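You operate a simulated robot arm through the tools that you are given. There is no shell and no other tool. Be economical: measure what you need, move in short steps, check, and stop when the job is done.

You are at the controls of a simulated robot arm. One attempt, no reset.

Task
Put the probe away and close up the chiller.
Fine: probe in its holder, port covered, low rack in, door latched, vent closed.
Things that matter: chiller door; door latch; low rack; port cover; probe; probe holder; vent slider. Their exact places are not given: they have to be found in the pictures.

It is judged by the outcome, as a careful person would: the job done as asked, and still so three seconds after it is handed in. It fails if anything else is knocked over, pushed out of place, dropped, spilled or broken.

Robot
A 6-joint arm with a two-finger parallel gripper on a trunk, on a base that drives. Base frame: it is fixed to the floor where the robot stands at the start and does not move with it; the origin is under the middle of the robot, x ahead of it, y to its left, z up. Lengths are in mm, angles in rad, forces in N, time in s.
With the tool pointing down near the work surface it reaches from about 160 to 600 mm from the robot's upright axis, wherever it stands. Its first joint turns from -2.897 to 2.897 rad. Places, roughly: chiller door [500, 500, 700]; door latch [400, 800, 1000]; low rack [400, 0, 400]; port cover [500, -100, 1300]; probe holder [700, 100, 1200]; vent slider [200, -200, 1200]. Payload 3.91 kg.
The TCP is the grasp point between the finger pads, 30 mm short of the fingertips. In the tool frame z runs along the fingers and y along their closing line. Largest opening 110 mm; finger width 20, thickness 10; the body of the gripper, 48 by 112 mm, starts 55 mm behind the TCP.
Orientation is that of the tool frame in the base frame, as [roll, pitch, yaw] about the fixed x, y, z axes, in that order (R = Rz(yaw) Ry(pitch) Rx(roll)). With the fingers straight down and closing along the base's y, the tool's x points along the base's -x, its y along +y and its z along -z.

Tools
- The arm moves only by the tool apply_moves. Its argument "rows" is a list of rows, each an object of numbers (a shift or turn left out is 0, a gripper value left out holds the last): "tx", "ty", "tz": the shift along the base's x, y, z in mm; "rx", "ry", "rz": the turn, a rotation vector about the base's x, y, z in degrees. In form: [{"tx": .., "ty": .., "tz": .., "rx": .., "ry": .., "rz": ..}, ...]. A call has 1 to 12 rows; each row shifts and turns the commanded pose from where the row before left it. "gripper" is the gripper command, from -1 (shut) to 1 (fully open), values between in proportion, set as the call begins (left out, the last holds). A row lasts 0.2 s, in which the tool goes at most 50 mm and 0.15 rad; a call with a longer step from one row to the next is refused whole, and so is a gripper value outside its range. A pose out of reach is approached as far as the arm can. The call stops where the force on the tool passes 70 N (or 10 N more than at its start, if that is more) or the arm is blocked; 0.2 s more then pass. The fingers move at their own pace (about 45 mm/s each) and stop on an object; they squeeze with about 29 N. The grip force told is the motor's: it shows also when the fingers shut on nothing. Time passes only in rows, and 0.2 s behind the last, so rows that do not move let the fingers close. The reply holds the time, the measured pose of the TCP, the force on the tool along the base axes, the opening and the grip force, in the units named above and with some noise, with the torque about the TCP (base axes, N m) and any sound that the robot's microphone picked up, and new pictures: "show" is both (left out), scene, wrist or none.
- Cameras (640 x 400 px; columns grow to the right, rows downward): "scene" is now at [16.5, 154.4, 1554.2]; the picture's right is [0.05, -1.00, 0.00], its down [-0.79, -0.04, -0.61] and it looks along [0.60, 0.03, -0.80] (base axes); focal length 214 px, centre (320, 200). "wrist" rides on the gripper at [71, 22, -107] in the tool frame; the picture's right is [-0.29, 0.96, 0.00], its down [-0.76, -0.23, -0.61] and it looks along [-0.58, -0.18, 0.79] (tool axes); focal length 243 px, centre (320, 200).
- raise_lower(by): slides the trunk up (or, below 0, down) by that many mm; the arm and the scene camera ride with it, the base frame stays. It gives what a move gives, with no picture.
- roll_base(legs): drives the robot by 1 to 6 legs, each [ahead, left, turn to the left] in mm, mm and rad, along the robot's own axes; the way and the turn of a leg run together, so that a leg with both is an arc; at most 1500 mm and 3.142 rad a leg. The arm and the cameras ride along, it lands a little off, and it stops where it bumps. It gives what a move gives, and a new picture of the scene camera.
- head_to(pan, tilt): turns the head with the scene camera to pan (to the left, within 1.501 rad either way) and tilt (down, from -0.506 to 1.204), counted from straight ahead of the robot. It gives what a move gives, and a new picture of the scene camera.
- probe_pixels(camera, pixels): for up to 12 pixels [column, row] of the newest picture of that camera ("zoom" is the newest enlarged one), the place [x, y, z] in the base frame of the surface seen there, good to about 2 mm, but the place of the scene camera against the robot may be out by one fixed shift of up to 12 mm in any direction. The clock stands still meanwhile.
- enlarge(camera, box): a new picture of the part [left, top, right, bottom] of that camera's present view, enlarged. The clock stands still meanwhile.
- sign_off(): hands the job in; it is judged then, once.

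Work in short steps. Measure before you move; look again where a grasp or a placing could have gone wrong, and mend it. You have 80 turns and 260 pictures in all, those below and enlarged ones among them. Open the gripper and draw the arm clear of the work before you hand the job in, unless the task says otherwise; then end with one line.

The tools are called after ">>>" by a JSON object that holds its "api" and its "payload". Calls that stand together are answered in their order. apply_moves: Moves the arm, as the interface text tells. Its arguments: {"type":"object","properties":{"rows":{"type":"array","items":{"type":"object","properties":{"tx":{"type":"number"},"ty":{"type":"number"},"tz":{"type":"number"},"rx":{"type":"number"},"ry":{"type":"number"},"rz":{"type":"number"}}}},"gripper":{"type":"number"},"show":{"type":"string","enum":["both","scene","wrist","none"]}},"required":["rows"]} The other tools are called the same way: raise_lower (by) slides the trunk up or down; roll_base (legs) drives the base; head_to (pan, tilt) turns the head that bears the scene camera; probe_pixels (camera, pixels) gives the place of the surface under pixels of a picture; enlarge (camera, box) takes an enlarged picture of a part of a camera's view; sign_off () hands the job in.

At the start:

```text
clock: 0.0
tool_pos: [296.5, 266.8, 1000.7]
orientation: [3.14, 0.0, 3.141]
force: [0.4, -0.9, 0.4]
ft_torque: [0.0, 0.0, 0.0]
finger_gap: 110.0
gripper_force: 0.0
trunk travel left (down, up): [-525.0, 65.0]
robot x, y, heading: [-0.6, 2.0, 0.004]
head pan, tilt: [0.052, 0.922]
```

scene: 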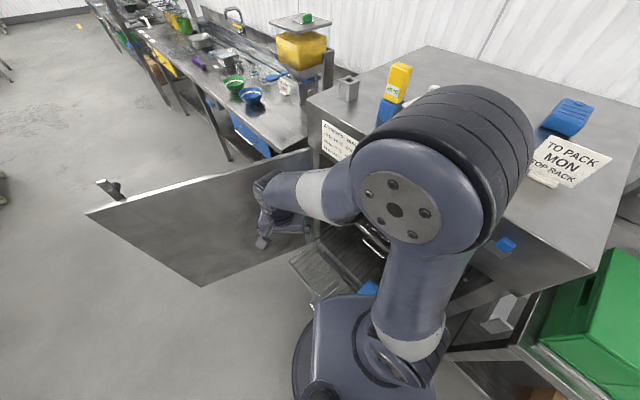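
wrist: 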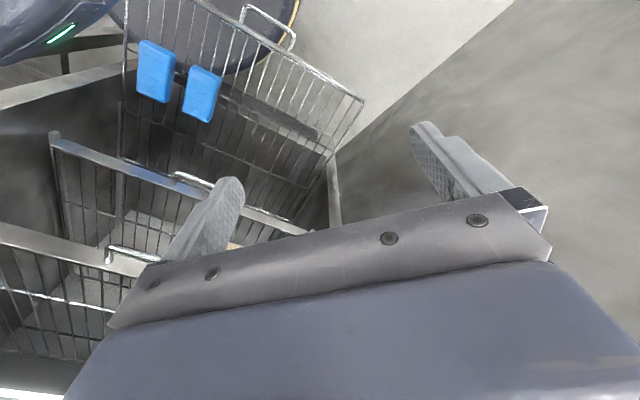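

The scene shows a chiller with its door open to the left (latch handle near (110,188)), racks below, and yellow/blue items on top near (395,95). I'll enlarge a few regions and look closer.

>>> {"api": "enlarge", "payload": {"camera": "scene", "box": [300, 50, 460, 150]}}

>>> {"api": "enlarge", "payload": {"camera": "scene", "box": [440, 70, 640, 270]}}

>>> {"api": "enlarge", "payload": {"camera": "scene", "box": [70, 150, 400, 320]}}

>>> {"api": "probe_pixels", "payload": {"camera": "scene", "pixels": [[110, 188], [90, 212], [200, 284], [395, 110], [400, 75], [348, 90], [568, 118], [506, 244], [365, 290], [330, 150], [426, 48], [590, 272]]}}

```text
4.00 times, centred on (380, 100) of scene
```

zoom: 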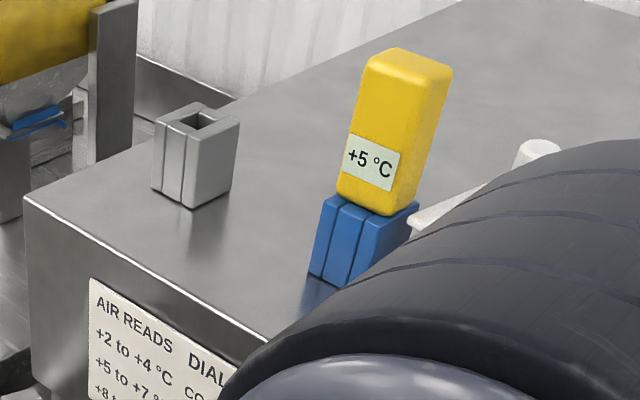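

```text
2.00 times, centred on (540, 170) of scene
```

zoom: 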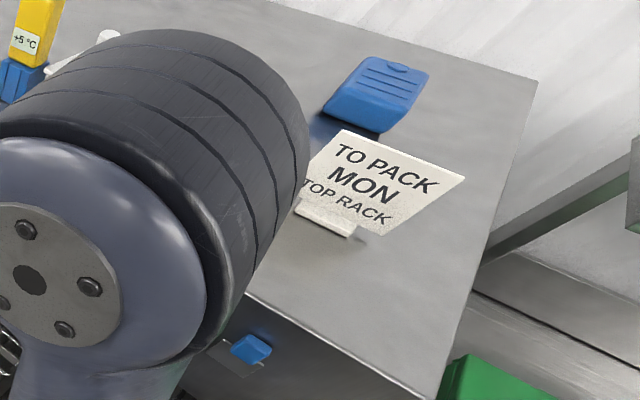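

```text
1.94 times, centred on (235, 235) of scene
```

zoom: 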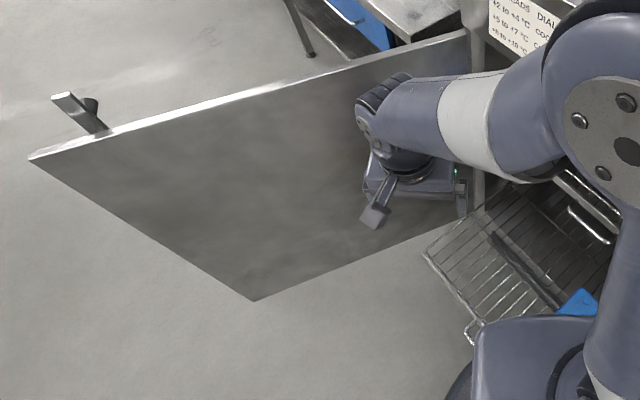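

```text
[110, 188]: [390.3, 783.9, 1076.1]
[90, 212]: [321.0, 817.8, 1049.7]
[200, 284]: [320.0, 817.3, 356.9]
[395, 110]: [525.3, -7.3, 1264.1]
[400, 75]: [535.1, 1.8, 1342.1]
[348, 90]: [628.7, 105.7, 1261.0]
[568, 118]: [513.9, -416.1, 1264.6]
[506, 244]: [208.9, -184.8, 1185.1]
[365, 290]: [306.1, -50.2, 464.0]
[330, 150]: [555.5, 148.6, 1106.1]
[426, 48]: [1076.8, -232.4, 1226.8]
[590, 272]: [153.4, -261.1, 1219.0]
```

The chiller front runs at about 45° to me, with the hinge at about (575,170). The arm hides the port region, so I'll look around before driving back for a better view.

>>> {"api": "head_to", "payload": {"pan": 1.4, "tilt": 0.7}}

>>> {"api": "head_to", "payload": {"pan": -1.4, "tilt": 0.7}}

>>> {"api": "head_to", "payload": {"pan": -0.4, "tilt": 1.0}}

```text
clock: 1.5
tool_pos: [295.7, 265.7, 999.3]
orientation: [-3.14, -0.001, 3.14]
force: [0.0, 0.5, -0.3]
ft_torque: [-0.01, -0.02, -0.02]
finger_gap: 110.0
gripper_force: 0.1
trunk travel left (down, up): [-525.0, 65.0]
robot x, y, heading: [3.2, 0.4, 0.001]
head pan, tilt: [1.4, 0.7]
```

scene: 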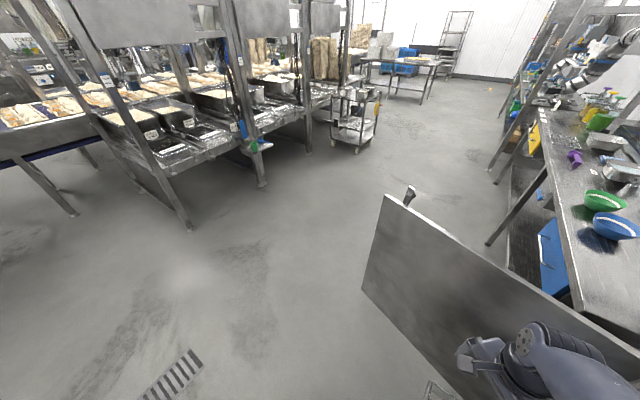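

```text
clock: 4.0
tool_pos: [294.7, 266.4, 999.9]
orientation: [3.141, 0.0, -3.142]
force: [0.0, 0.1, 0.1]
ft_torque: [-0.01, 0.02, -0.02]
finger_gap: 109.9
gripper_force: 0.1
trunk travel left (down, up): [-525.0, 65.0]
robot x, y, heading: [-2.8, 2.0, -0.003]
head pan, tilt: [-1.4, 0.7]
```

scene: 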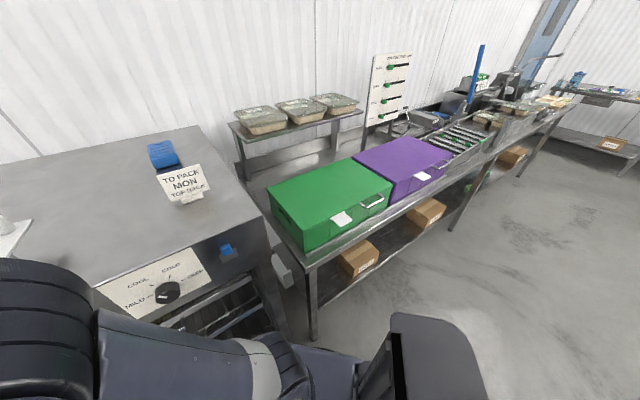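

```text
clock: 5.2
tool_pos: [295.1, 267.9, 1000.2]
orientation: [-3.142, 0.001, -3.141]
force: [0.5, 0.2, 1.8]
ft_torque: [-0.03, -0.02, -0.01]
finger_gap: 110.1
gripper_force: 0.2
trunk travel left (down, up): [-525.0, 65.0]
robot x, y, heading: [0.8, -2.9, -0.004]
head pan, tilt: [-0.4, 1.0]
```

scene: 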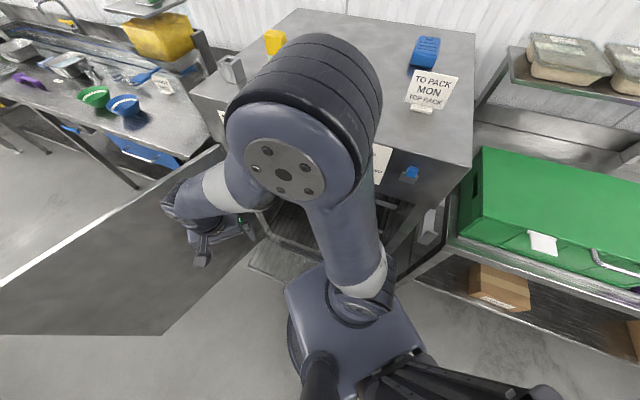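

Floor to the back-left is clear. I'll back off along the chiller's front normal and turn to face it for a survey.

>>> {"api": "roll_base", "payload": {"legs": [[-350, 350, 0], [0, 0, -0.78]]}}

>>> {"api": "head_to", "payload": {"pan": 0, "tilt": 0.75}}

```text
clock: 10.2
tool_pos: [45.2, 333.4, 1000.6]
orientation: [3.141, 0.001, 2.368]
force: [-0.3, -0.2, -0.2]
ft_torque: [0.0, 0.0, -0.01]
finger_gap: 110.2
gripper_force: 0.0
trunk travel left (down, up): [-525.0, 65.0]
robot x, y, heading: [-351.6, 348.0, -0.77]
head pan, tilt: [-0.4, 1.0]
```

scene: 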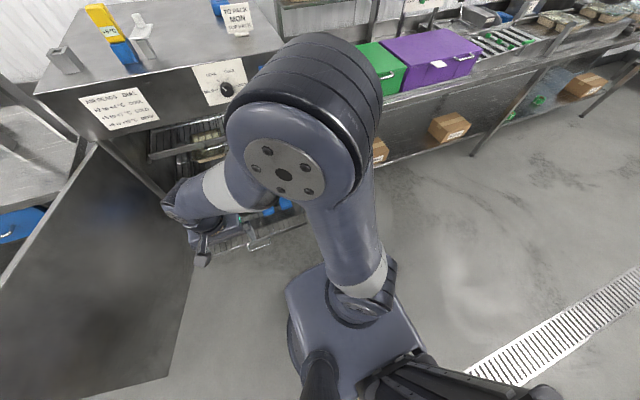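

```text
clock: 11.1
tool_pos: [46.7, 332.5, 1000.2]
orientation: [3.141, 0.0, 2.367]
force: [-0.1, 0.0, -0.7]
ft_torque: [0.01, 0.01, -0.02]
finger_gap: 110.2
gripper_force: 0.2
trunk travel left (down, up): [-525.0, 65.0]
robot x, y, heading: [-348.8, 351.2, -0.768]
head pan, tilt: [0.0, 0.75]
```

scene: 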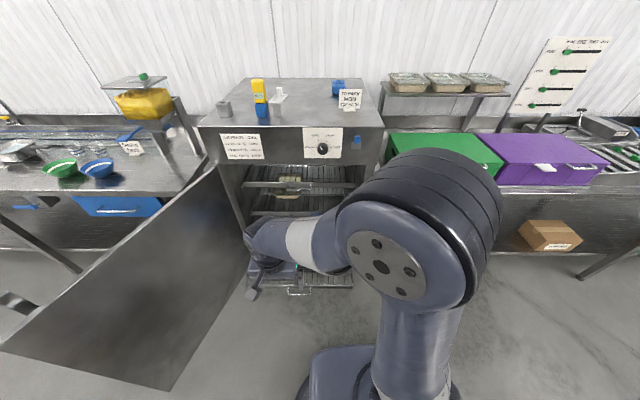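

Good overview. I'll enlarge the top and the front, and probe key points.

>>> {"api": "enlarge", "payload": {"camera": "scene", "box": [200, 70, 300, 132]}}

>>> {"api": "enlarge", "payload": {"camera": "scene", "box": [290, 70, 400, 165]}}

>>> {"api": "enlarge", "payload": {"camera": "scene", "box": [190, 120, 400, 300]}}

>>> {"api": "probe_pixels", "payload": {"camera": "scene", "pixels": [[257, 90], [262, 111], [278, 100], [222, 108], [356, 137], [323, 148], [206, 127], [382, 127], [348, 98], [17, 303], [2, 350], [300, 290]]}}

```text
6.40 times, centred on (250, 101) of scene
```

zoom: 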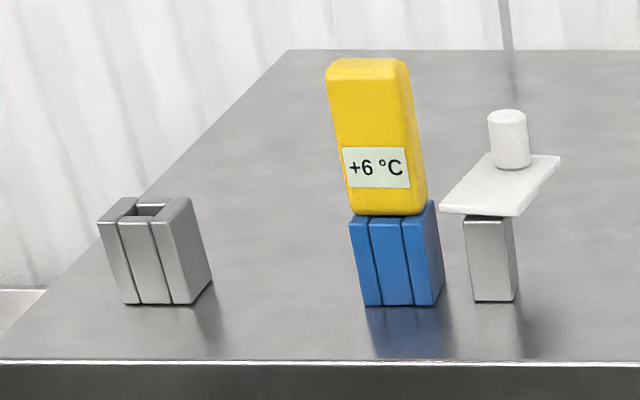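

```text
4.21 times, centred on (345, 118) of scene
```

zoom: 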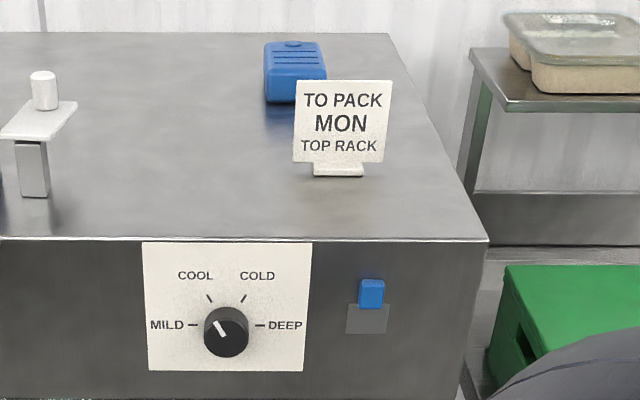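

```text
2.22 times, centred on (295, 210) of scene
```

zoom: 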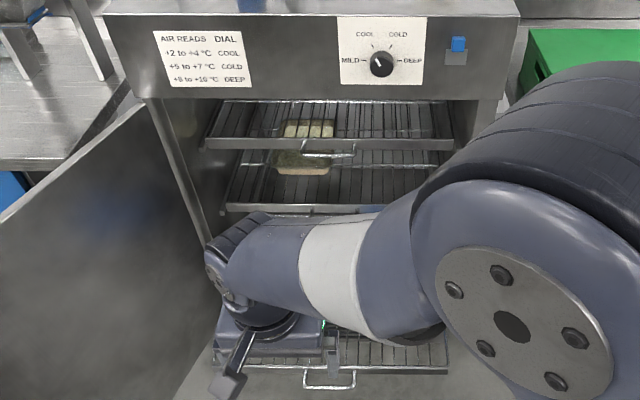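

```text
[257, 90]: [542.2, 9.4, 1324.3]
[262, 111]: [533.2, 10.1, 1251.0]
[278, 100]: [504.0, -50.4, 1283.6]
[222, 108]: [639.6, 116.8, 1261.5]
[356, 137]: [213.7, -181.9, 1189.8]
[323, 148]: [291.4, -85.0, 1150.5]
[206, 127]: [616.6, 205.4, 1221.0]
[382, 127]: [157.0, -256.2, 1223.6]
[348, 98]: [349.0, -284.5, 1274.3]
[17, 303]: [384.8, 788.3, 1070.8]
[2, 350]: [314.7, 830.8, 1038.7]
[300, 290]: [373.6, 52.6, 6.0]
```

The layout is clear: yellow probe in the blue port, white port cover parked on a post, grey holder on the left, and the vent slider at (356,137). I plan to do the rack first, so I'll take a wrist view from here and zoom on the low rack.

>>> {"api": "apply_moves", "payload": {"rows": [{"tx": -30, "ty": 30, "tz": 30}, {"tx": -30, "ty": 30, "tz": 30}]}}

>>> {"api": "probe_pixels", "payload": {"camera": "scene", "pixels": [[300, 292], [345, 285], [330, 275], [206, 165], [242, 225], [170, 390], [355, 165], [300, 215]]}}

```text
refused: row 1 steps farther than a row can; nothing moved
```

```text
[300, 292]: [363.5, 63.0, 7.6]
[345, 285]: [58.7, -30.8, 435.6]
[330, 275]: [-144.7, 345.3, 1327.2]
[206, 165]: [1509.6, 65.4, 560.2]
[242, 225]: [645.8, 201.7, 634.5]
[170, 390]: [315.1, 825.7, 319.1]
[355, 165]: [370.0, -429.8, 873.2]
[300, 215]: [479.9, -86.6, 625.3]
```

Steps were too long; retry in smaller ones to get fresh views.

>>> {"api": "apply_moves", "payload": {"rows": [{"tx": -20, "ty": 20, "tz": 30}, {"tx": -20, "ty": 20, "tz": 30}, {"tx": -20, "ty": 20, "tz": 30}]}}

>>> {"api": "enlarge", "payload": {"camera": "scene", "box": [230, 150, 400, 310]}}

```text
clock: 11.9
tool_pos: [-15.3, 392.2, 1090.3]
orientation: [-3.141, 0.0, 2.367]
force: [0.1, -0.5, 0.2]
ft_torque: [0.02, -0.05, 0.0]
finger_gap: 109.9
gripper_force: 0.1
trunk travel left (down, up): [-525.0, 65.0]
robot x, y, heading: [-350.8, 348.5, -0.78]
head pan, tilt: [0.0, 0.75]
```

scene: 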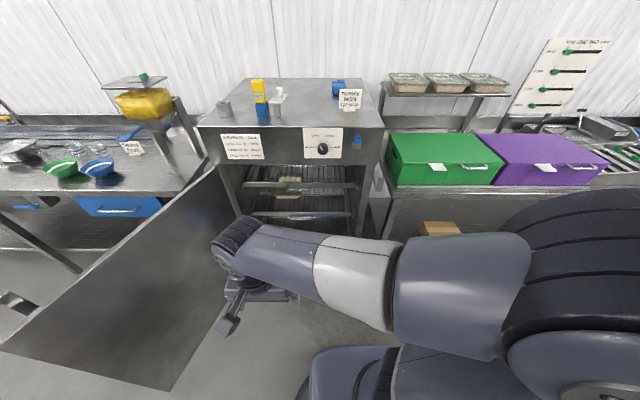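
wrist: 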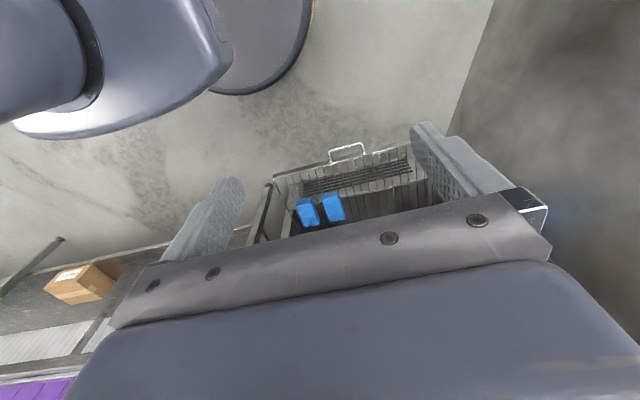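

```text
2.50 times, centred on (315, 230) of scene
```

zoom: 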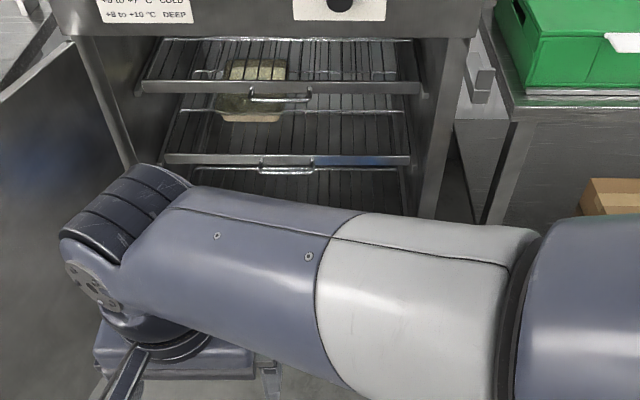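

The wrist view shows the low rack with its handle at (347,152). I'll probe it along with the latch strike on the chiller's right side.

>>> {"api": "probe_pixels", "payload": {"camera": "wrist", "pixels": [[347, 146], [333, 162], [363, 152], [275, 178], [412, 148], [305, 208], [333, 207], [280, 200]]}}

>>> {"api": "enlarge", "payload": {"camera": "wrist", "box": [230, 120, 450, 260]}}

>>> {"api": "enlarge", "payload": {"camera": "scene", "box": [330, 125, 430, 200]}}

>>> {"api": "enlarge", "payload": {"camera": "scene", "box": [0, 270, 100, 370]}}

```text
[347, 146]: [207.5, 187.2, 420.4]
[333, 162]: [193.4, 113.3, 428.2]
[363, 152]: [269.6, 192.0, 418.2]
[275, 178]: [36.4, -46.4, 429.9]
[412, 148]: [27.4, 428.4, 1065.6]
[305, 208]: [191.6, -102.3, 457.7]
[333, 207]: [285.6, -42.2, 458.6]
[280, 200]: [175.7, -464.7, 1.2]
```

```text
2.86 times, centred on (340, 190) of wrist
```

zoom: 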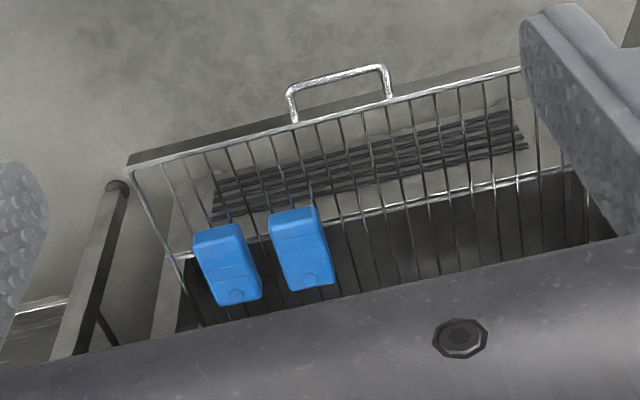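

```text
5.33 times, centred on (380, 162) of scene
```

zoom: 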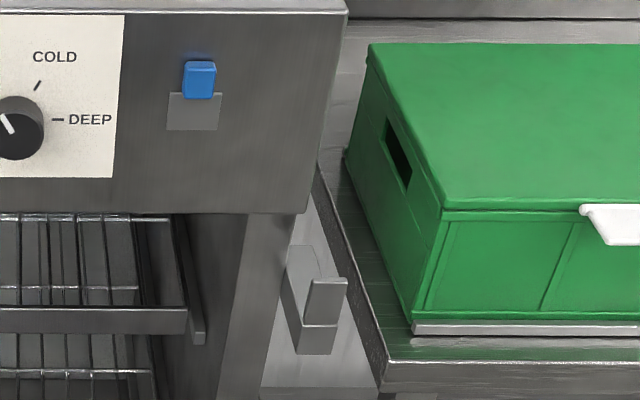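

```text
4.00 times, centred on (50, 320) of scene
```

zoom: 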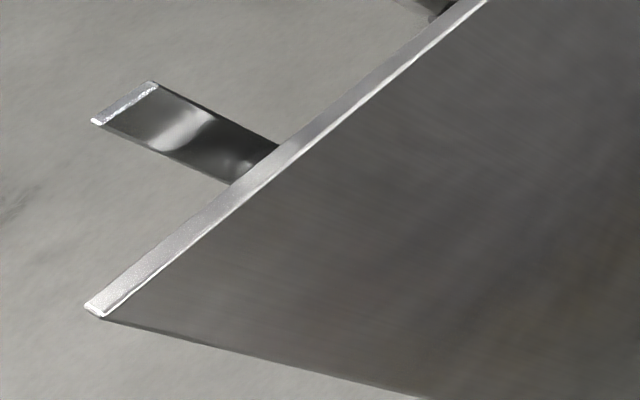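

Handle centre lies at roughly (200,170,420), about 277 mm out from the chiller front, and the rack needs to slide along (0.71,-0.70). First I bring the arm to the robot's centreline, level the tool forward with the fingers shut, and lower the trunk.

>>> {"api": "apply_moves", "payload": {"rows": [{"tx": -8, "ty": -39}, {"tx": -8, "ty": -39}, {"tx": -8, "ty": -39}, {"tx": -8, "ty": -39}, {"tx": -8, "ty": -39}, {"tx": -8, "ty": -39}, {"tx": -8, "ty": -39}, {"tx": -8, "ty": -39}], "gripper": -1, "show": "none"}}

>>> {"api": "apply_moves", "payload": {"rows": [{"rx": -5.6, "ry": -5.7}, {"rx": -5.6, "ry": -5.7}, {"rx": -5.6, "ry": -5.7}, {"rx": -5.6, "ry": -5.7}, {"rx": -5.6, "ry": -5.7}, {"rx": -5.6, "ry": -5.7}, {"rx": -5.6, "ry": -5.7}, {"rx": -5.6, "ry": -5.7}, {"rx": -5.6, "ry": -5.7}, {"rx": -5.6, "ry": -5.7}, {"rx": -5.6, "ry": -5.7}], "show": "both"}}

```text
clock: 13.7
tool_pos: [-78.4, 81.2, 1089.9]
orientation: [-3.14, 0.0, 2.37]
force: [0.1, -0.2, -0.3]
ft_torque: [0.05, -0.03, -0.03]
finger_gap: 0.0
gripper_force: 28.8
trunk travel left (down, up): [-525.0, 65.0]
robot x, y, heading: [-350.6, 349.4, -0.777]
head pan, tilt: [0.0, 0.75]
```

```text
clock: 16.3
tool_pos: [-52.2, 57.5, 1112.4]
orientation: [-0.04, 1.51, -0.817]
force: [0.0, -0.6, -0.1]
ft_torque: [0.02, 0.04, -0.03]
finger_gap: 0.0
gripper_force: 29.2
trunk travel left (down, up): [-525.0, 65.0]
robot x, y, heading: [-349.2, 344.3, -0.773]
head pan, tilt: [0.0, 0.75]
stopped in row 11: the arm was blocked; the commanded pose is now the measured one
```

scene: 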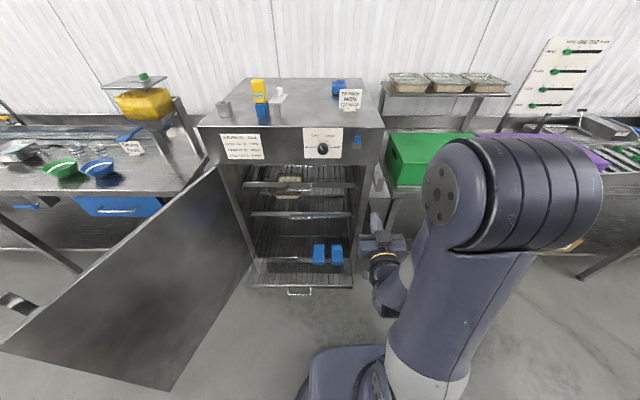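
wrist: 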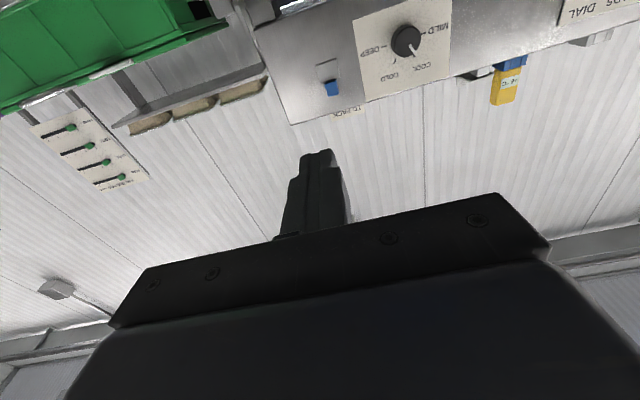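

The tool is nearly level and the racks are now in full view. I'll probe the rims and handle, the keeper, and the door.

>>> {"api": "enlarge", "payload": {"camera": "scene", "box": [220, 160, 370, 310]}}

>>> {"api": "probe_pixels", "payload": {"camera": "scene", "pixels": [[300, 294], [290, 290], [311, 290], [300, 287], [252, 287], [351, 286], [300, 185], [245, 185], [300, 215], [253, 215], [351, 213], [378, 183]]}}

```text
2.67 times, centred on (295, 235) of scene
```

zoom: 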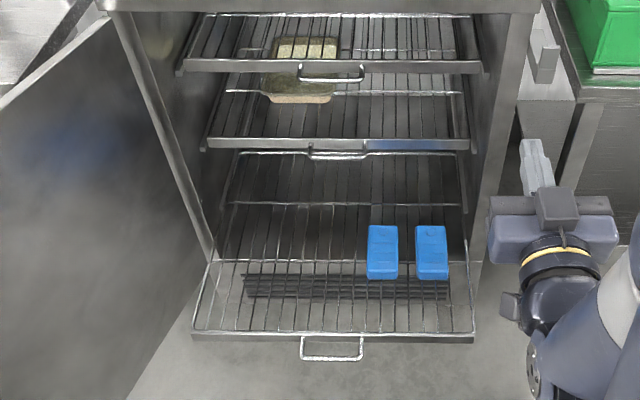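

```text
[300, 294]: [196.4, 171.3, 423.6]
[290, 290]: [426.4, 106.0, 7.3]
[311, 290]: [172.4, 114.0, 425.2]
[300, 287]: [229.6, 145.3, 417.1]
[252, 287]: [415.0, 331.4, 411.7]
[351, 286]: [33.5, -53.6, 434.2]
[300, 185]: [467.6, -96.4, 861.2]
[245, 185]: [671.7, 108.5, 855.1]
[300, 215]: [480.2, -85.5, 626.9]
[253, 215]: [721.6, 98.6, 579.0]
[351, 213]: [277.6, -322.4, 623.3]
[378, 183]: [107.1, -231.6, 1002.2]
```

Upper racks sit with rims about 108 mm behind the front edge, so the low rack must move about 340 mm in, and its handle bar is at (196,171,424). I'll retract a bit, fix the tool level, lower the trunk and drive in front of the handle.

>>> {"api": "apply_moves", "payload": {"rows": [{"tx": -31, "ty": 30}, {"tx": -31, "ty": 30}, {"tx": -31, "ty": 30}], "show": "none"}}

>>> {"api": "raise_lower", "payload": {"by": -520}}

>>> {"api": "roll_base", "payload": {"legs": [[187, 260, 0]]}}

```text
clock: 17.3
tool_pos: [-61.3, 62.7, 1168.3]
orientation: [-0.021, 1.392, -0.796]
force: [-0.5, -0.2, -0.7]
ft_torque: [0.02, -0.01, 0.02]
finger_gap: 0.0
gripper_force: 29.2
out of reach, approached as far as the arm can: row 1, 2, 3
trunk travel left (down, up): [-525.0, 65.0]
robot x, y, heading: [-350.3, 352.6, -0.781]
head pan, tilt: [0.0, 0.75]
stopped in row 3: the arm was blocked; the commanded pose is now the measured one
```

```text
refused: -520 is not a number from -400 to 400
```

```text
clock: 19.4
tool_pos: [256.7, 122.8, 1167.5]
orientation: [-0.022, 1.391, -0.795]
force: [-0.5, 0.3, -0.2]
ft_torque: [0.01, 0.0, 0.01]
finger_gap: 0.0
gripper_force: 28.9
trunk travel left (down, up): [-525.0, 65.0]
robot x, y, heading: [-32.1, 413.1, -0.771]
head pan, tilt: [0.0, 0.75]
```

scene: 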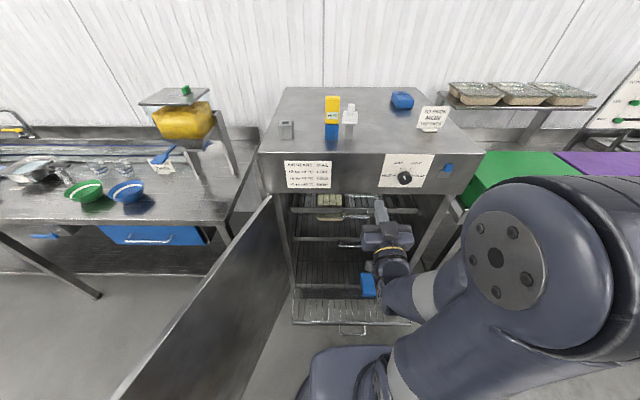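

The arm can't retract while level, so I'll use base motion instead. I'll back up 150 mm, shift slightly right, then lower the trunk.

>>> {"api": "roll_base", "payload": {"legs": [[-150, -10, 0]]}}

>>> {"api": "raise_lower", "payload": {"by": -400}}

>>> {"api": "raise_lower", "payload": {"by": -122}}

>>> {"api": "apply_moves", "payload": {"rows": [{"tz": -40, "tx": 7, "ty": -7}, {"tz": -40, "tx": 7, "ty": -7}, {"tz": -40, "tx": 7, "ty": -7}]}}

```text
clock: 20.8
tool_pos: [141.9, 221.8, 1167.8]
orientation: [-0.022, 1.391, -0.794]
force: [-0.4, -0.1, -0.6]
ft_torque: [-0.03, -0.01, 0.02]
finger_gap: 0.1
gripper_force: 29.2
trunk travel left (down, up): [-525.0, 65.0]
robot x, y, heading: [-148.2, 504.7, -0.774]
head pan, tilt: [0.0, 0.75]
```

scene: 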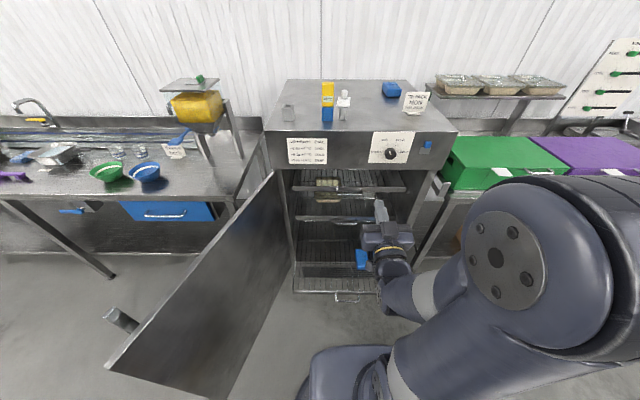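

```text
clock: 24.6
tool_pos: [141.6, 220.8, 767.4]
orientation: [-0.023, 1.391, -0.794]
force: [1.0, 0.6, 0.2]
ft_torque: [0.0, -0.03, -0.02]
finger_gap: 0.1
gripper_force: 28.9
trunk travel left (down, up): [-125.0, 465.0]
robot x, y, heading: [-148.5, 509.7, -0.77]
head pan, tilt: [0.0, 0.75]
```

```text
clock: 26.1
tool_pos: [141.7, 222.1, 645.9]
orientation: [-0.023, 1.39, -0.795]
force: [-0.2, 0.6, 0.6]
ft_torque: [0.02, 0.06, 0.02]
finger_gap: 0.0
gripper_force: 28.7
trunk travel left (down, up): [-3.0, 587.0]
robot x, y, heading: [-144.7, 507.4, -0.769]
head pan, tilt: [0.0, 0.75]
```

```text
clock: 26.9
tool_pos: [162.4, 200.7, 525.2]
orientation: [-0.023, 1.389, -0.798]
force: [-0.8, 0.6, -0.5]
ft_torque: [0.02, -0.01, 0.0]
finger_gap: 0.0
gripper_force: 29.2
trunk travel left (down, up): [-3.0, 587.0]
robot x, y, heading: [-149.5, 503.5, -0.775]
head pan, tilt: [0.0, 0.75]
```

scene: 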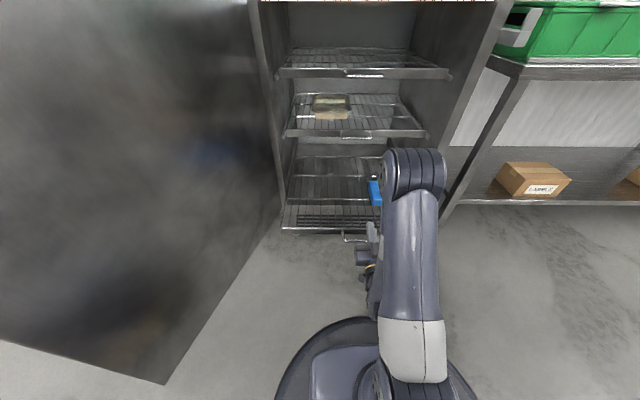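
wrist: 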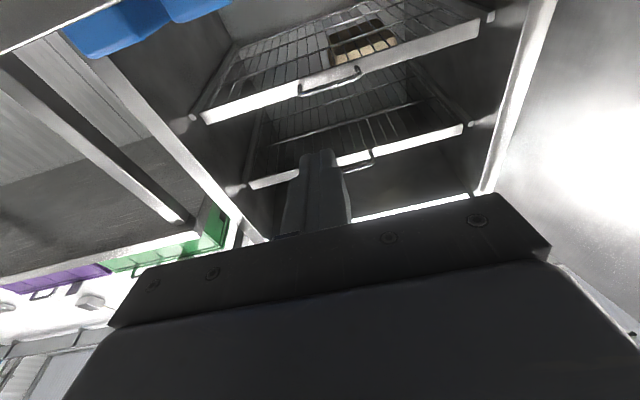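

TCP is 45 mm out from the handle bar and laterally aligned (u≈-323 vs -320), so I lower 96 mm to bar height.

>>> {"api": "apply_moves", "payload": {"rows": [{"tz": -32}, {"tz": -32}, {"tz": -32}]}}

>>> {"api": "probe_pixels", "payload": {"camera": "scene", "pixels": [[345, 242], [355, 241], [345, 232], [370, 232]]}}

>>> {"api": "enlarge", "payload": {"camera": "scene", "box": [280, 180, 440, 300]}}

```text
clock: 27.7
tool_pos: [186.9, 177.3, 448.5]
orientation: [-0.023, 1.392, -0.794]
force: [0.3, 0.2, -0.1]
ft_torque: [0.01, -0.02, -0.03]
finger_gap: 0.0
gripper_force: 29.2
out of reach, approached as far as the arm can: row 1, 2, 3
trunk travel left (down, up): [-3.0, 587.0]
robot x, y, heading: [-149.0, 508.4, -0.77]
head pan, tilt: [0.0, 0.75]
```

scene: 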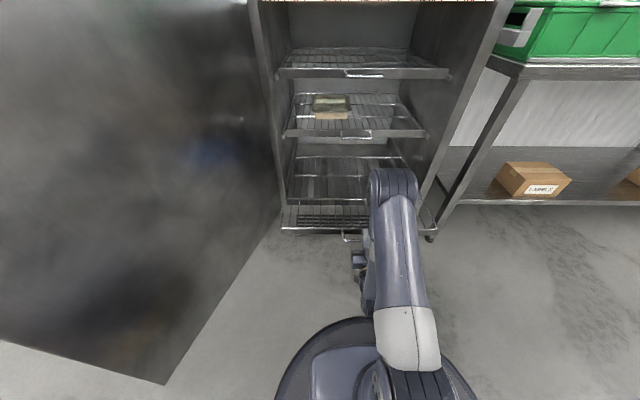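
wrist: 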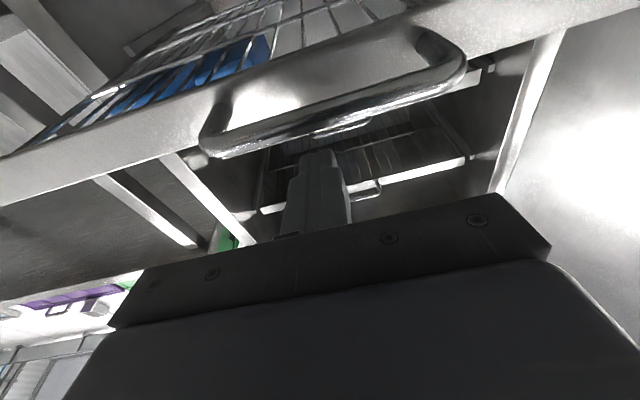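

```text
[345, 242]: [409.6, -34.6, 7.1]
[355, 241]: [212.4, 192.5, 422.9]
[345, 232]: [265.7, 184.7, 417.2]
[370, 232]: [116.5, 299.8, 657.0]
```

```text
3.33 times, centred on (360, 240) of scene
```

zoom: 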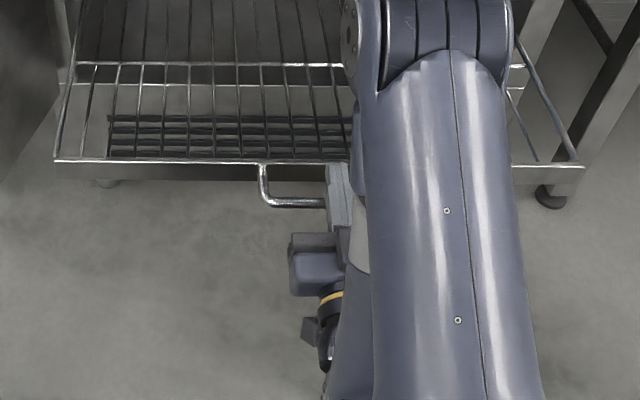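

The arm drifted forward as it lowered because a level tool is at its limit, so the fingertips are just above the bar. I'll lift, back the base off 80 mm, and tilt the tool about 20° more downward to regain range.

>>> {"api": "apply_moves", "payload": {"rows": [{"tz": 30}], "show": "none"}}

>>> {"api": "roll_base", "payload": {"legs": [[-80, 0, 0]]}}

>>> {"api": "apply_moves", "payload": {"rows": [{"rx": 5.6, "ry": 5.6, "tz": -10}, {"rx": 5.6, "ry": 5.6, "tz": -12}, {"rx": 4.0, "ry": 4.0, "tz": -12}, {"tz": -10}], "show": "both"}}

```text
clock: 28.1
tool_pos: [187.6, 177.1, 478.8]
orientation: [-0.023, 1.391, -0.794]
force: [-0.4, -0.1, 0.3]
ft_torque: [0.02, -0.02, 0.02]
finger_gap: 0.0
gripper_force: 29.6
trunk travel left (down, up): [-3.0, 587.0]
robot x, y, heading: [-151.0, 505.4, -0.775]
head pan, tilt: [0.0, 0.75]
```

```text
clock: 29.2
tool_pos: [128.7, 232.1, 478.3]
orientation: [-0.023, 1.39, -0.795]
force: [0.7, 0.1, 0.4]
ft_torque: [-0.01, 0.02, 0.04]
finger_gap: 0.0
gripper_force: 28.4
trunk travel left (down, up): [-3.0, 587.0]
robot x, y, heading: [-205.5, 562.3, -0.77]
head pan, tilt: [0.0, 0.75]
```

scene: 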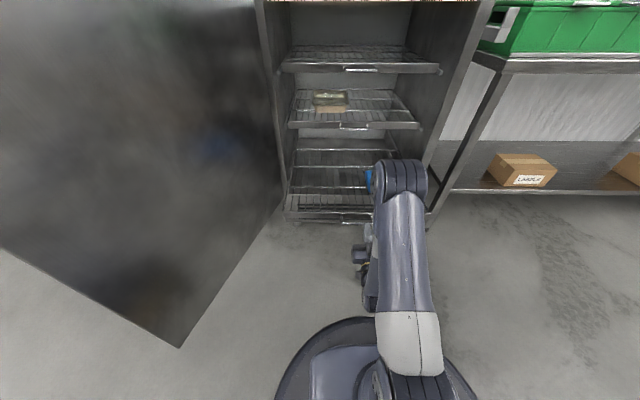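

```text
clock: 30.2
tool_pos: [129.8, 231.4, 435.7]
orientation: [3.136, 1.373, 2.363]
force: [0.1, 0.5, 0.5]
ft_torque: [0.01, -0.01, -0.01]
finger_gap: 0.0
gripper_force: 28.8
trunk travel left (down, up): [-3.0, 587.0]
robot x, y, heading: [-206.9, 563.1, -0.776]
head pan, tilt: [0.0, 0.75]
```

scene: 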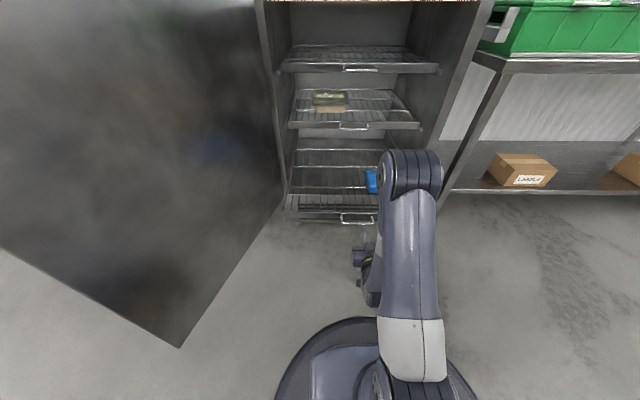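
wrist: 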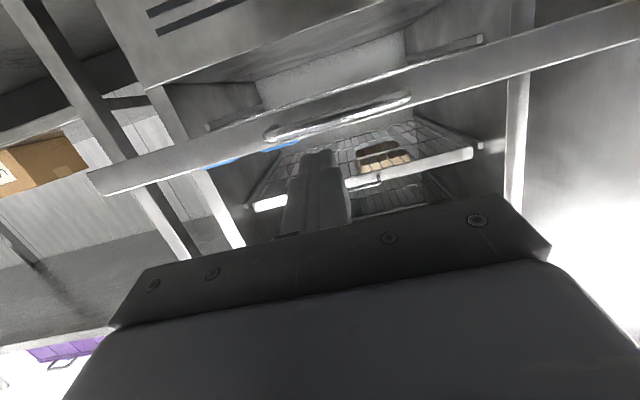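

Orientation now is about 11° below level (earlier it was actually above level). The tip is at z≈430, bar at 424. I'll try retracting the arm 120 mm, to have stroke for pushing.

>>> {"api": "apply_moves", "payload": {"rows": [{"tx": -28.4, "ty": 28.2, "tz": -2}, {"tx": -28.4, "ty": 28.2, "tz": -2}, {"tx": -28.4, "ty": 28.2, "tz": -2}], "show": "none"}}

```text
clock: 31.0
tool_pos: [62.3, 297.2, 434.1]
orientation: [-3.134, 1.424, 2.372]
force: [0.5, 0.6, -0.8]
ft_torque: [0.01, 0.0, -0.01]
finger_gap: 0.0
gripper_force: 29.2
out of reach, approached as far as the arm can: row 3
trunk travel left (down, up): [-3.0, 587.0]
robot x, y, heading: [-208.7, 562.3, -0.773]
head pan, tilt: [0.0, 0.75]
```

Reach is now 378 mm with the tip about 150 mm from the bar. I drive 138 mm ahead and check.

>>> {"api": "roll_base", "payload": {"legs": [[138, 0, 0]]}}

>>> {"api": "apply_moves", "payload": {"rows": [{"tz": -6}]}}

```text
clock: 32.3
tool_pos: [162.9, 198.8, 433.4]
orientation: [-3.141, 1.422, 2.366]
force: [-0.2, -1.0, -0.6]
ft_torque: [0.01, 0.0, -0.02]
finger_gap: 0.0
gripper_force: 29.5
trunk travel left (down, up): [-3.0, 587.0]
robot x, y, heading: [-104.6, 462.0, -0.768]
head pan, tilt: [0.0, 0.75]
```

scene: 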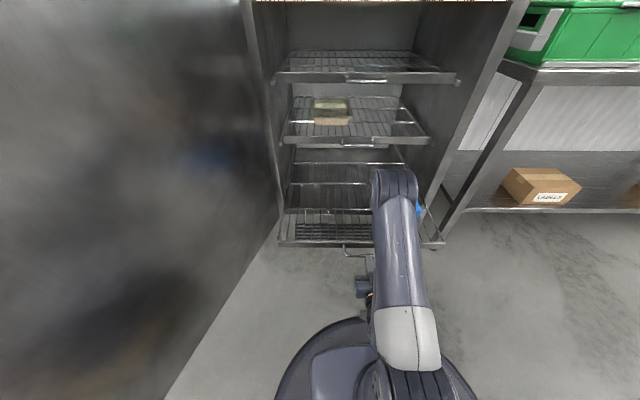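

```text
clock: 32.7
tool_pos: [164.3, 198.6, 429.5]
orientation: [-3.14, 1.42, 2.368]
force: [0.7, 0.0, 0.0]
ft_torque: [-0.01, -0.01, -0.01]
finger_gap: 0.0
gripper_force: 28.9
trunk travel left (down, up): [-3.0, 587.0]
robot x, y, heading: [-106.2, 463.5, -0.772]
head pan, tilt: [0.0, 0.75]
```

scene: 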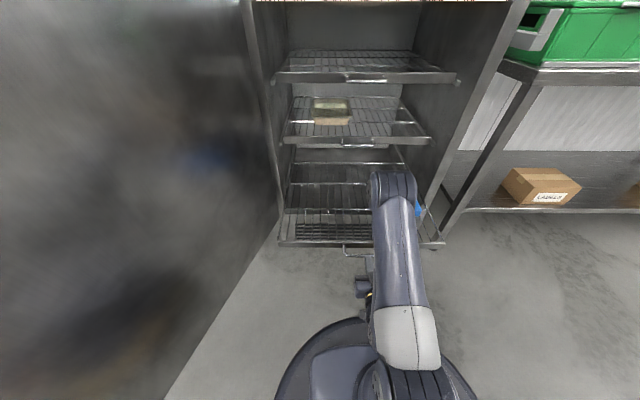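
wrist: 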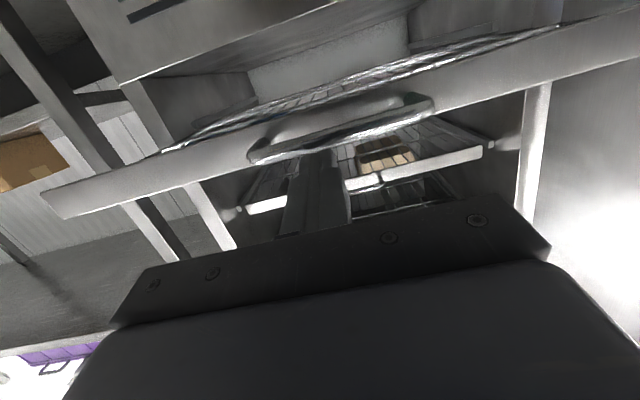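

The tip looks level with the bar and about 8 mm off. I push forward 40 mm and check the contact.

>>> {"api": "apply_moves", "payload": {"rows": [{"tx": 14.2, "ty": -14.1}, {"tx": 14.2, "ty": -14.1}]}}

>>> {"api": "enlarge", "payload": {"camera": "scene", "box": [270, 200, 450, 320]}}

```text
clock: 33.3
tool_pos: [190.6, 170.8, 428.0]
orientation: [3.142, 1.425, 2.366]
force: [-0.6, 0.1, 0.5]
ft_torque: [-0.01, -0.03, 0.02]
finger_gap: 0.0
gripper_force: 28.7
trunk travel left (down, up): [-3.0, 587.0]
robot x, y, heading: [-108.6, 460.1, -0.773]
head pan, tilt: [0.0, 0.75]
```

scene: 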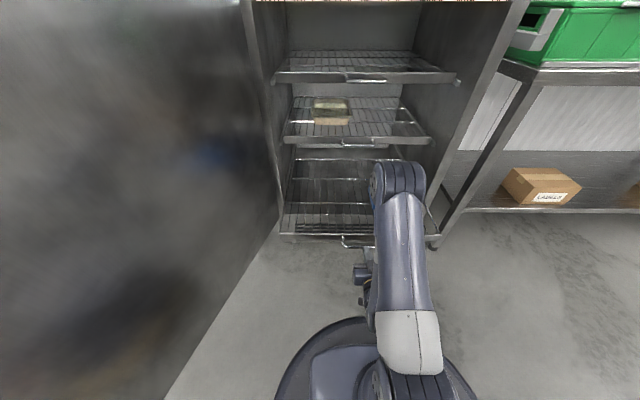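
wrist: 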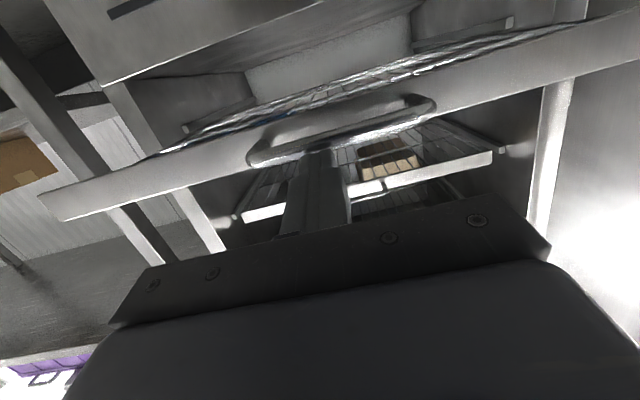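

```text
3.33 times, centred on (360, 260) of scene
```

zoom: 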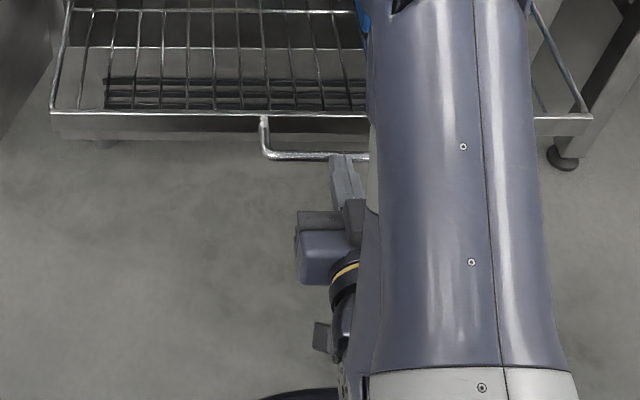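

The rack moves with almost no force. I'll push on 200 mm.

>>> {"api": "apply_moves", "payload": {"rows": [{"tx": 17.7, "ty": -17.6}, {"tx": 17.7, "ty": -17.6}, {"tx": 17.7, "ty": -17.6}, {"tx": 17.7, "ty": -17.6}, {"tx": 17.7, "ty": -17.6}, {"tx": 17.7, "ty": -17.6}, {"tx": 17.7, "ty": -17.6}, {"tx": 17.7, "ty": -17.6}]}}

```text
clock: 35.1
tool_pos: [333.7, 29.2, 428.2]
orientation: [3.14, 1.422, 2.366]
force: [-0.3, 0.2, 0.2]
ft_torque: [-0.04, -0.02, -0.01]
finger_gap: 0.0
gripper_force: 29.1
trunk travel left (down, up): [-3.0, 587.0]
robot x, y, heading: [-105.2, 466.4, -0.773]
head pan, tilt: [0.0, 0.75]
```

scene: 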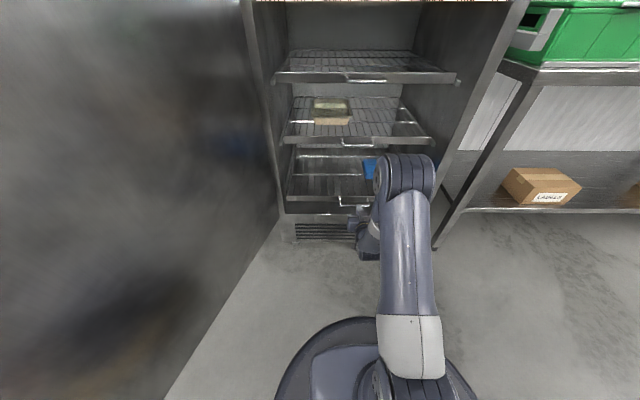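
wrist: 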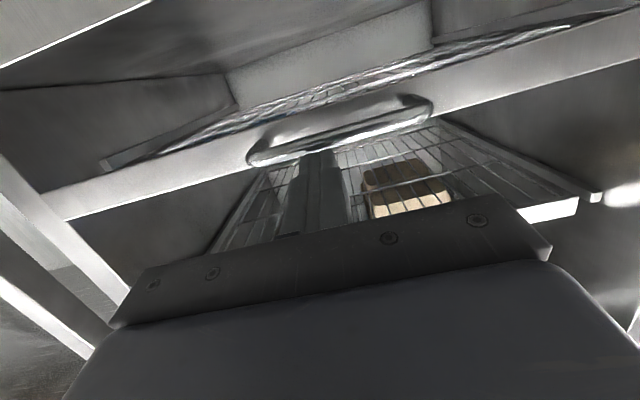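

TCP is at n≈76 and needs to reach about -36. I continue 110 mm, then compare with the upper racks.

>>> {"api": "apply_moves", "payload": {"rows": [{"tx": 15.6, "ty": -15.5}, {"tx": 15.6, "ty": -15.5}, {"tx": 15.6, "ty": -15.5}, {"tx": 15.6, "ty": -15.5}, {"tx": 15.6, "ty": -15.5}]}}

>>> {"api": "probe_pixels", "payload": {"camera": "scene", "pixels": [[320, 75], [310, 138], [310, 193], [310, 196], [310, 199], [335, 202], [340, 205], [310, 215]]}}

>>> {"api": "enlarge", "payload": {"camera": "scene", "box": [260, 40, 470, 240]}}

```text
clock: 36.3
tool_pos: [407.7, -46.3, 427.0]
orientation: [3.141, 1.419, 2.366]
force: [-21.7, 23.2, 8.3]
ft_torque: [0.11, 0.14, -0.09]
finger_gap: 0.0
gripper_force: 28.7
trunk travel left (down, up): [-3.0, 587.0]
robot x, y, heading: [-104.8, 466.5, -0.774]
head pan, tilt: [0.0, 0.75]
```

scene: 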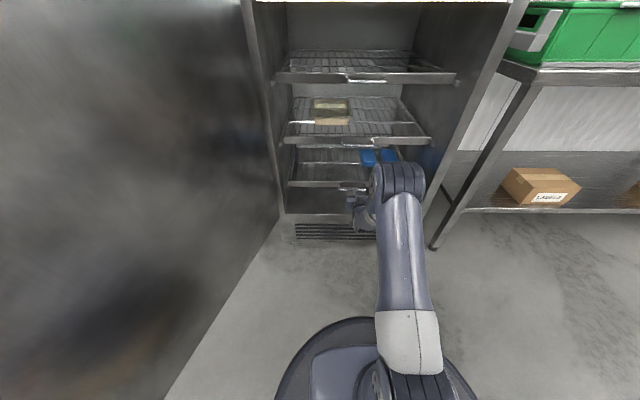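
wrist: 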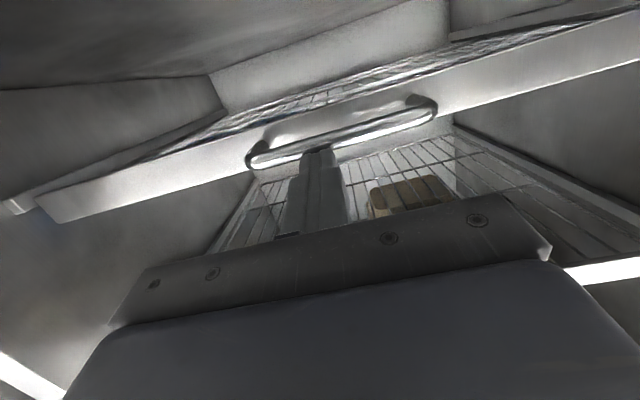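

```text
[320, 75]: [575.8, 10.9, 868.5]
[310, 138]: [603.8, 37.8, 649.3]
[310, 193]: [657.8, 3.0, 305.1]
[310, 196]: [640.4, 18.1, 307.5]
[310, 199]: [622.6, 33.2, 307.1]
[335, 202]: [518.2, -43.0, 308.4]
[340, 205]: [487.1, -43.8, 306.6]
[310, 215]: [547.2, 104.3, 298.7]
```

```text
2.00 times, centred on (365, 140) of scene
```

zoom: 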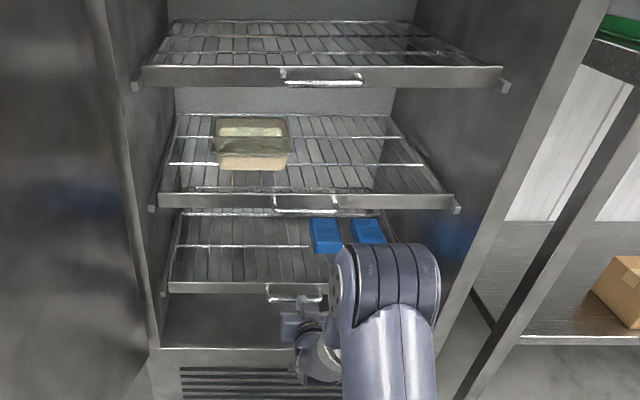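

Force rose to 32 N: the rack is against its stop. I'll verify the rim's position.

>>> {"api": "probe_pixels", "payload": {"camera": "scene", "pixels": [[320, 184], [320, 183], [310, 184], [350, 187], [348, 188], [320, 138], [350, 143]]}}

>>> {"api": "apply_moves", "payload": {"rows": [{"tx": -17, "ty": 17}, {"tx": -17, "ty": 17}, {"tx": -17, "ty": 17}, {"tx": -17, "ty": 17}, {"tx": -17, "ty": 17}, {"tx": -17, "ty": 17}], "show": "scene"}}

```text
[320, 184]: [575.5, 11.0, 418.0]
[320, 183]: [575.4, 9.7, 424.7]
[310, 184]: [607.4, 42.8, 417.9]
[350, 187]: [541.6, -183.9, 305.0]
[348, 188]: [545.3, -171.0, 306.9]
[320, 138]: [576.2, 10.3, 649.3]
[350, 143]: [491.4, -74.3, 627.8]
```

```text
clock: 37.7
tool_pos: [309.2, 55.5, 426.8]
orientation: [3.14, 1.423, 2.368]
force: [-0.4, -0.4, -0.3]
ft_torque: [0.01, -0.02, 0.02]
finger_gap: 0.0
gripper_force: 29.2
trunk travel left (down, up): [-3.0, 587.0]
robot x, y, heading: [-105.8, 462.2, -0.772]
head pan, tilt: [0.0, 0.75]
```

scene: 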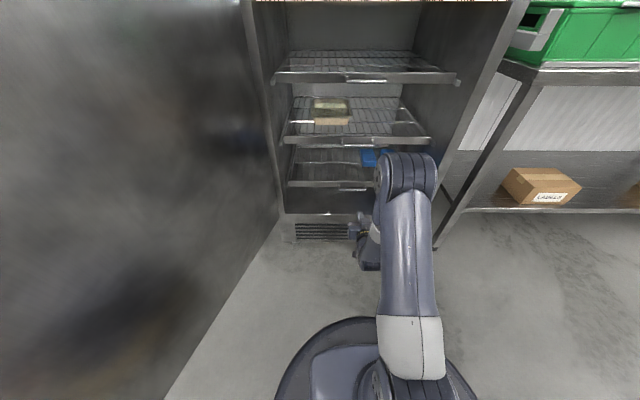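

Low rack rim is at (575,11), same line as the upper racks, so the rack is in. Next I back away, raise the trunk and measure the door.

>>> {"api": "roll_base", "payload": {"legs": [[-340, 0, 0]]}}

>>> {"api": "raise_lower", "payload": {"by": 400}}

>>> {"api": "raise_lower", "payload": {"by": 180}}

>>> {"api": "head_to", "payload": {"pan": 0.4, "tilt": 0.7}}

```text
clock: 40.0
tool_pos: [65.9, 290.6, 427.1]
orientation: [3.141, 1.422, 2.363]
force: [-0.1, 0.4, -0.6]
ft_torque: [-0.02, -0.01, 0.01]
finger_gap: 0.0
gripper_force: 29.5
trunk travel left (down, up): [-3.0, 587.0]
robot x, y, heading: [-347.1, 698.1, -0.772]
head pan, tilt: [0.0, 0.75]
```

scene: 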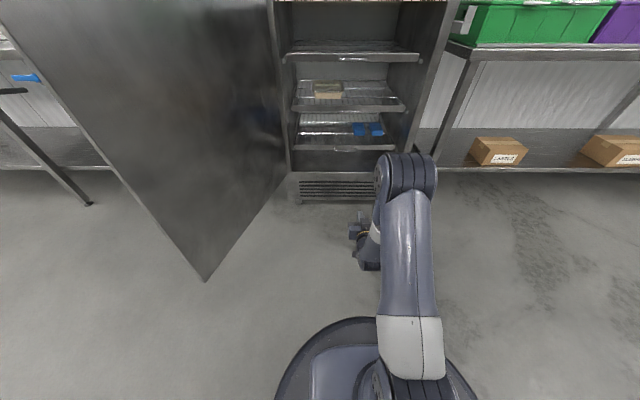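

```text
clock: 43.8
tool_pos: [64.8, 290.7, 827.4]
orientation: [3.139, 1.422, 2.363]
force: [0.0, 0.2, -0.2]
ft_torque: [0.02, -0.02, -0.03]
finger_gap: 0.1
gripper_force: 29.0
trunk travel left (down, up): [-403.0, 187.0]
robot x, y, heading: [-345.4, 701.1, -0.774]
head pan, tilt: [0.0, 0.75]
```

```text
clock: 45.8
tool_pos: [65.0, 289.5, 1007.2]
orientation: [3.141, 1.423, 2.363]
force: [-0.6, 0.5, 0.2]
ft_torque: [0.03, 0.01, 0.02]
finger_gap: 0.0
gripper_force: 28.8
trunk travel left (down, up): [-583.0, 7.0]
robot x, y, heading: [-350.5, 698.8, -0.773]
head pan, tilt: [0.0, 0.75]
```

```text
clock: 46.6
tool_pos: [65.7, 290.0, 1009.3]
orientation: [3.14, 1.423, 2.363]
force: [0.2, -0.7, -0.2]
ft_torque: [0.02, 0.01, 0.01]
finger_gap: 0.0
gripper_force: 29.3
trunk travel left (down, up): [-583.0, 7.0]
robot x, y, heading: [-346.9, 698.3, -0.776]
head pan, tilt: [0.4, 0.7]
```

scene: 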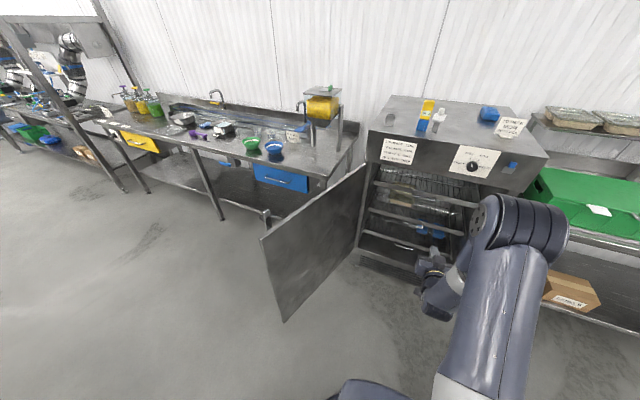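

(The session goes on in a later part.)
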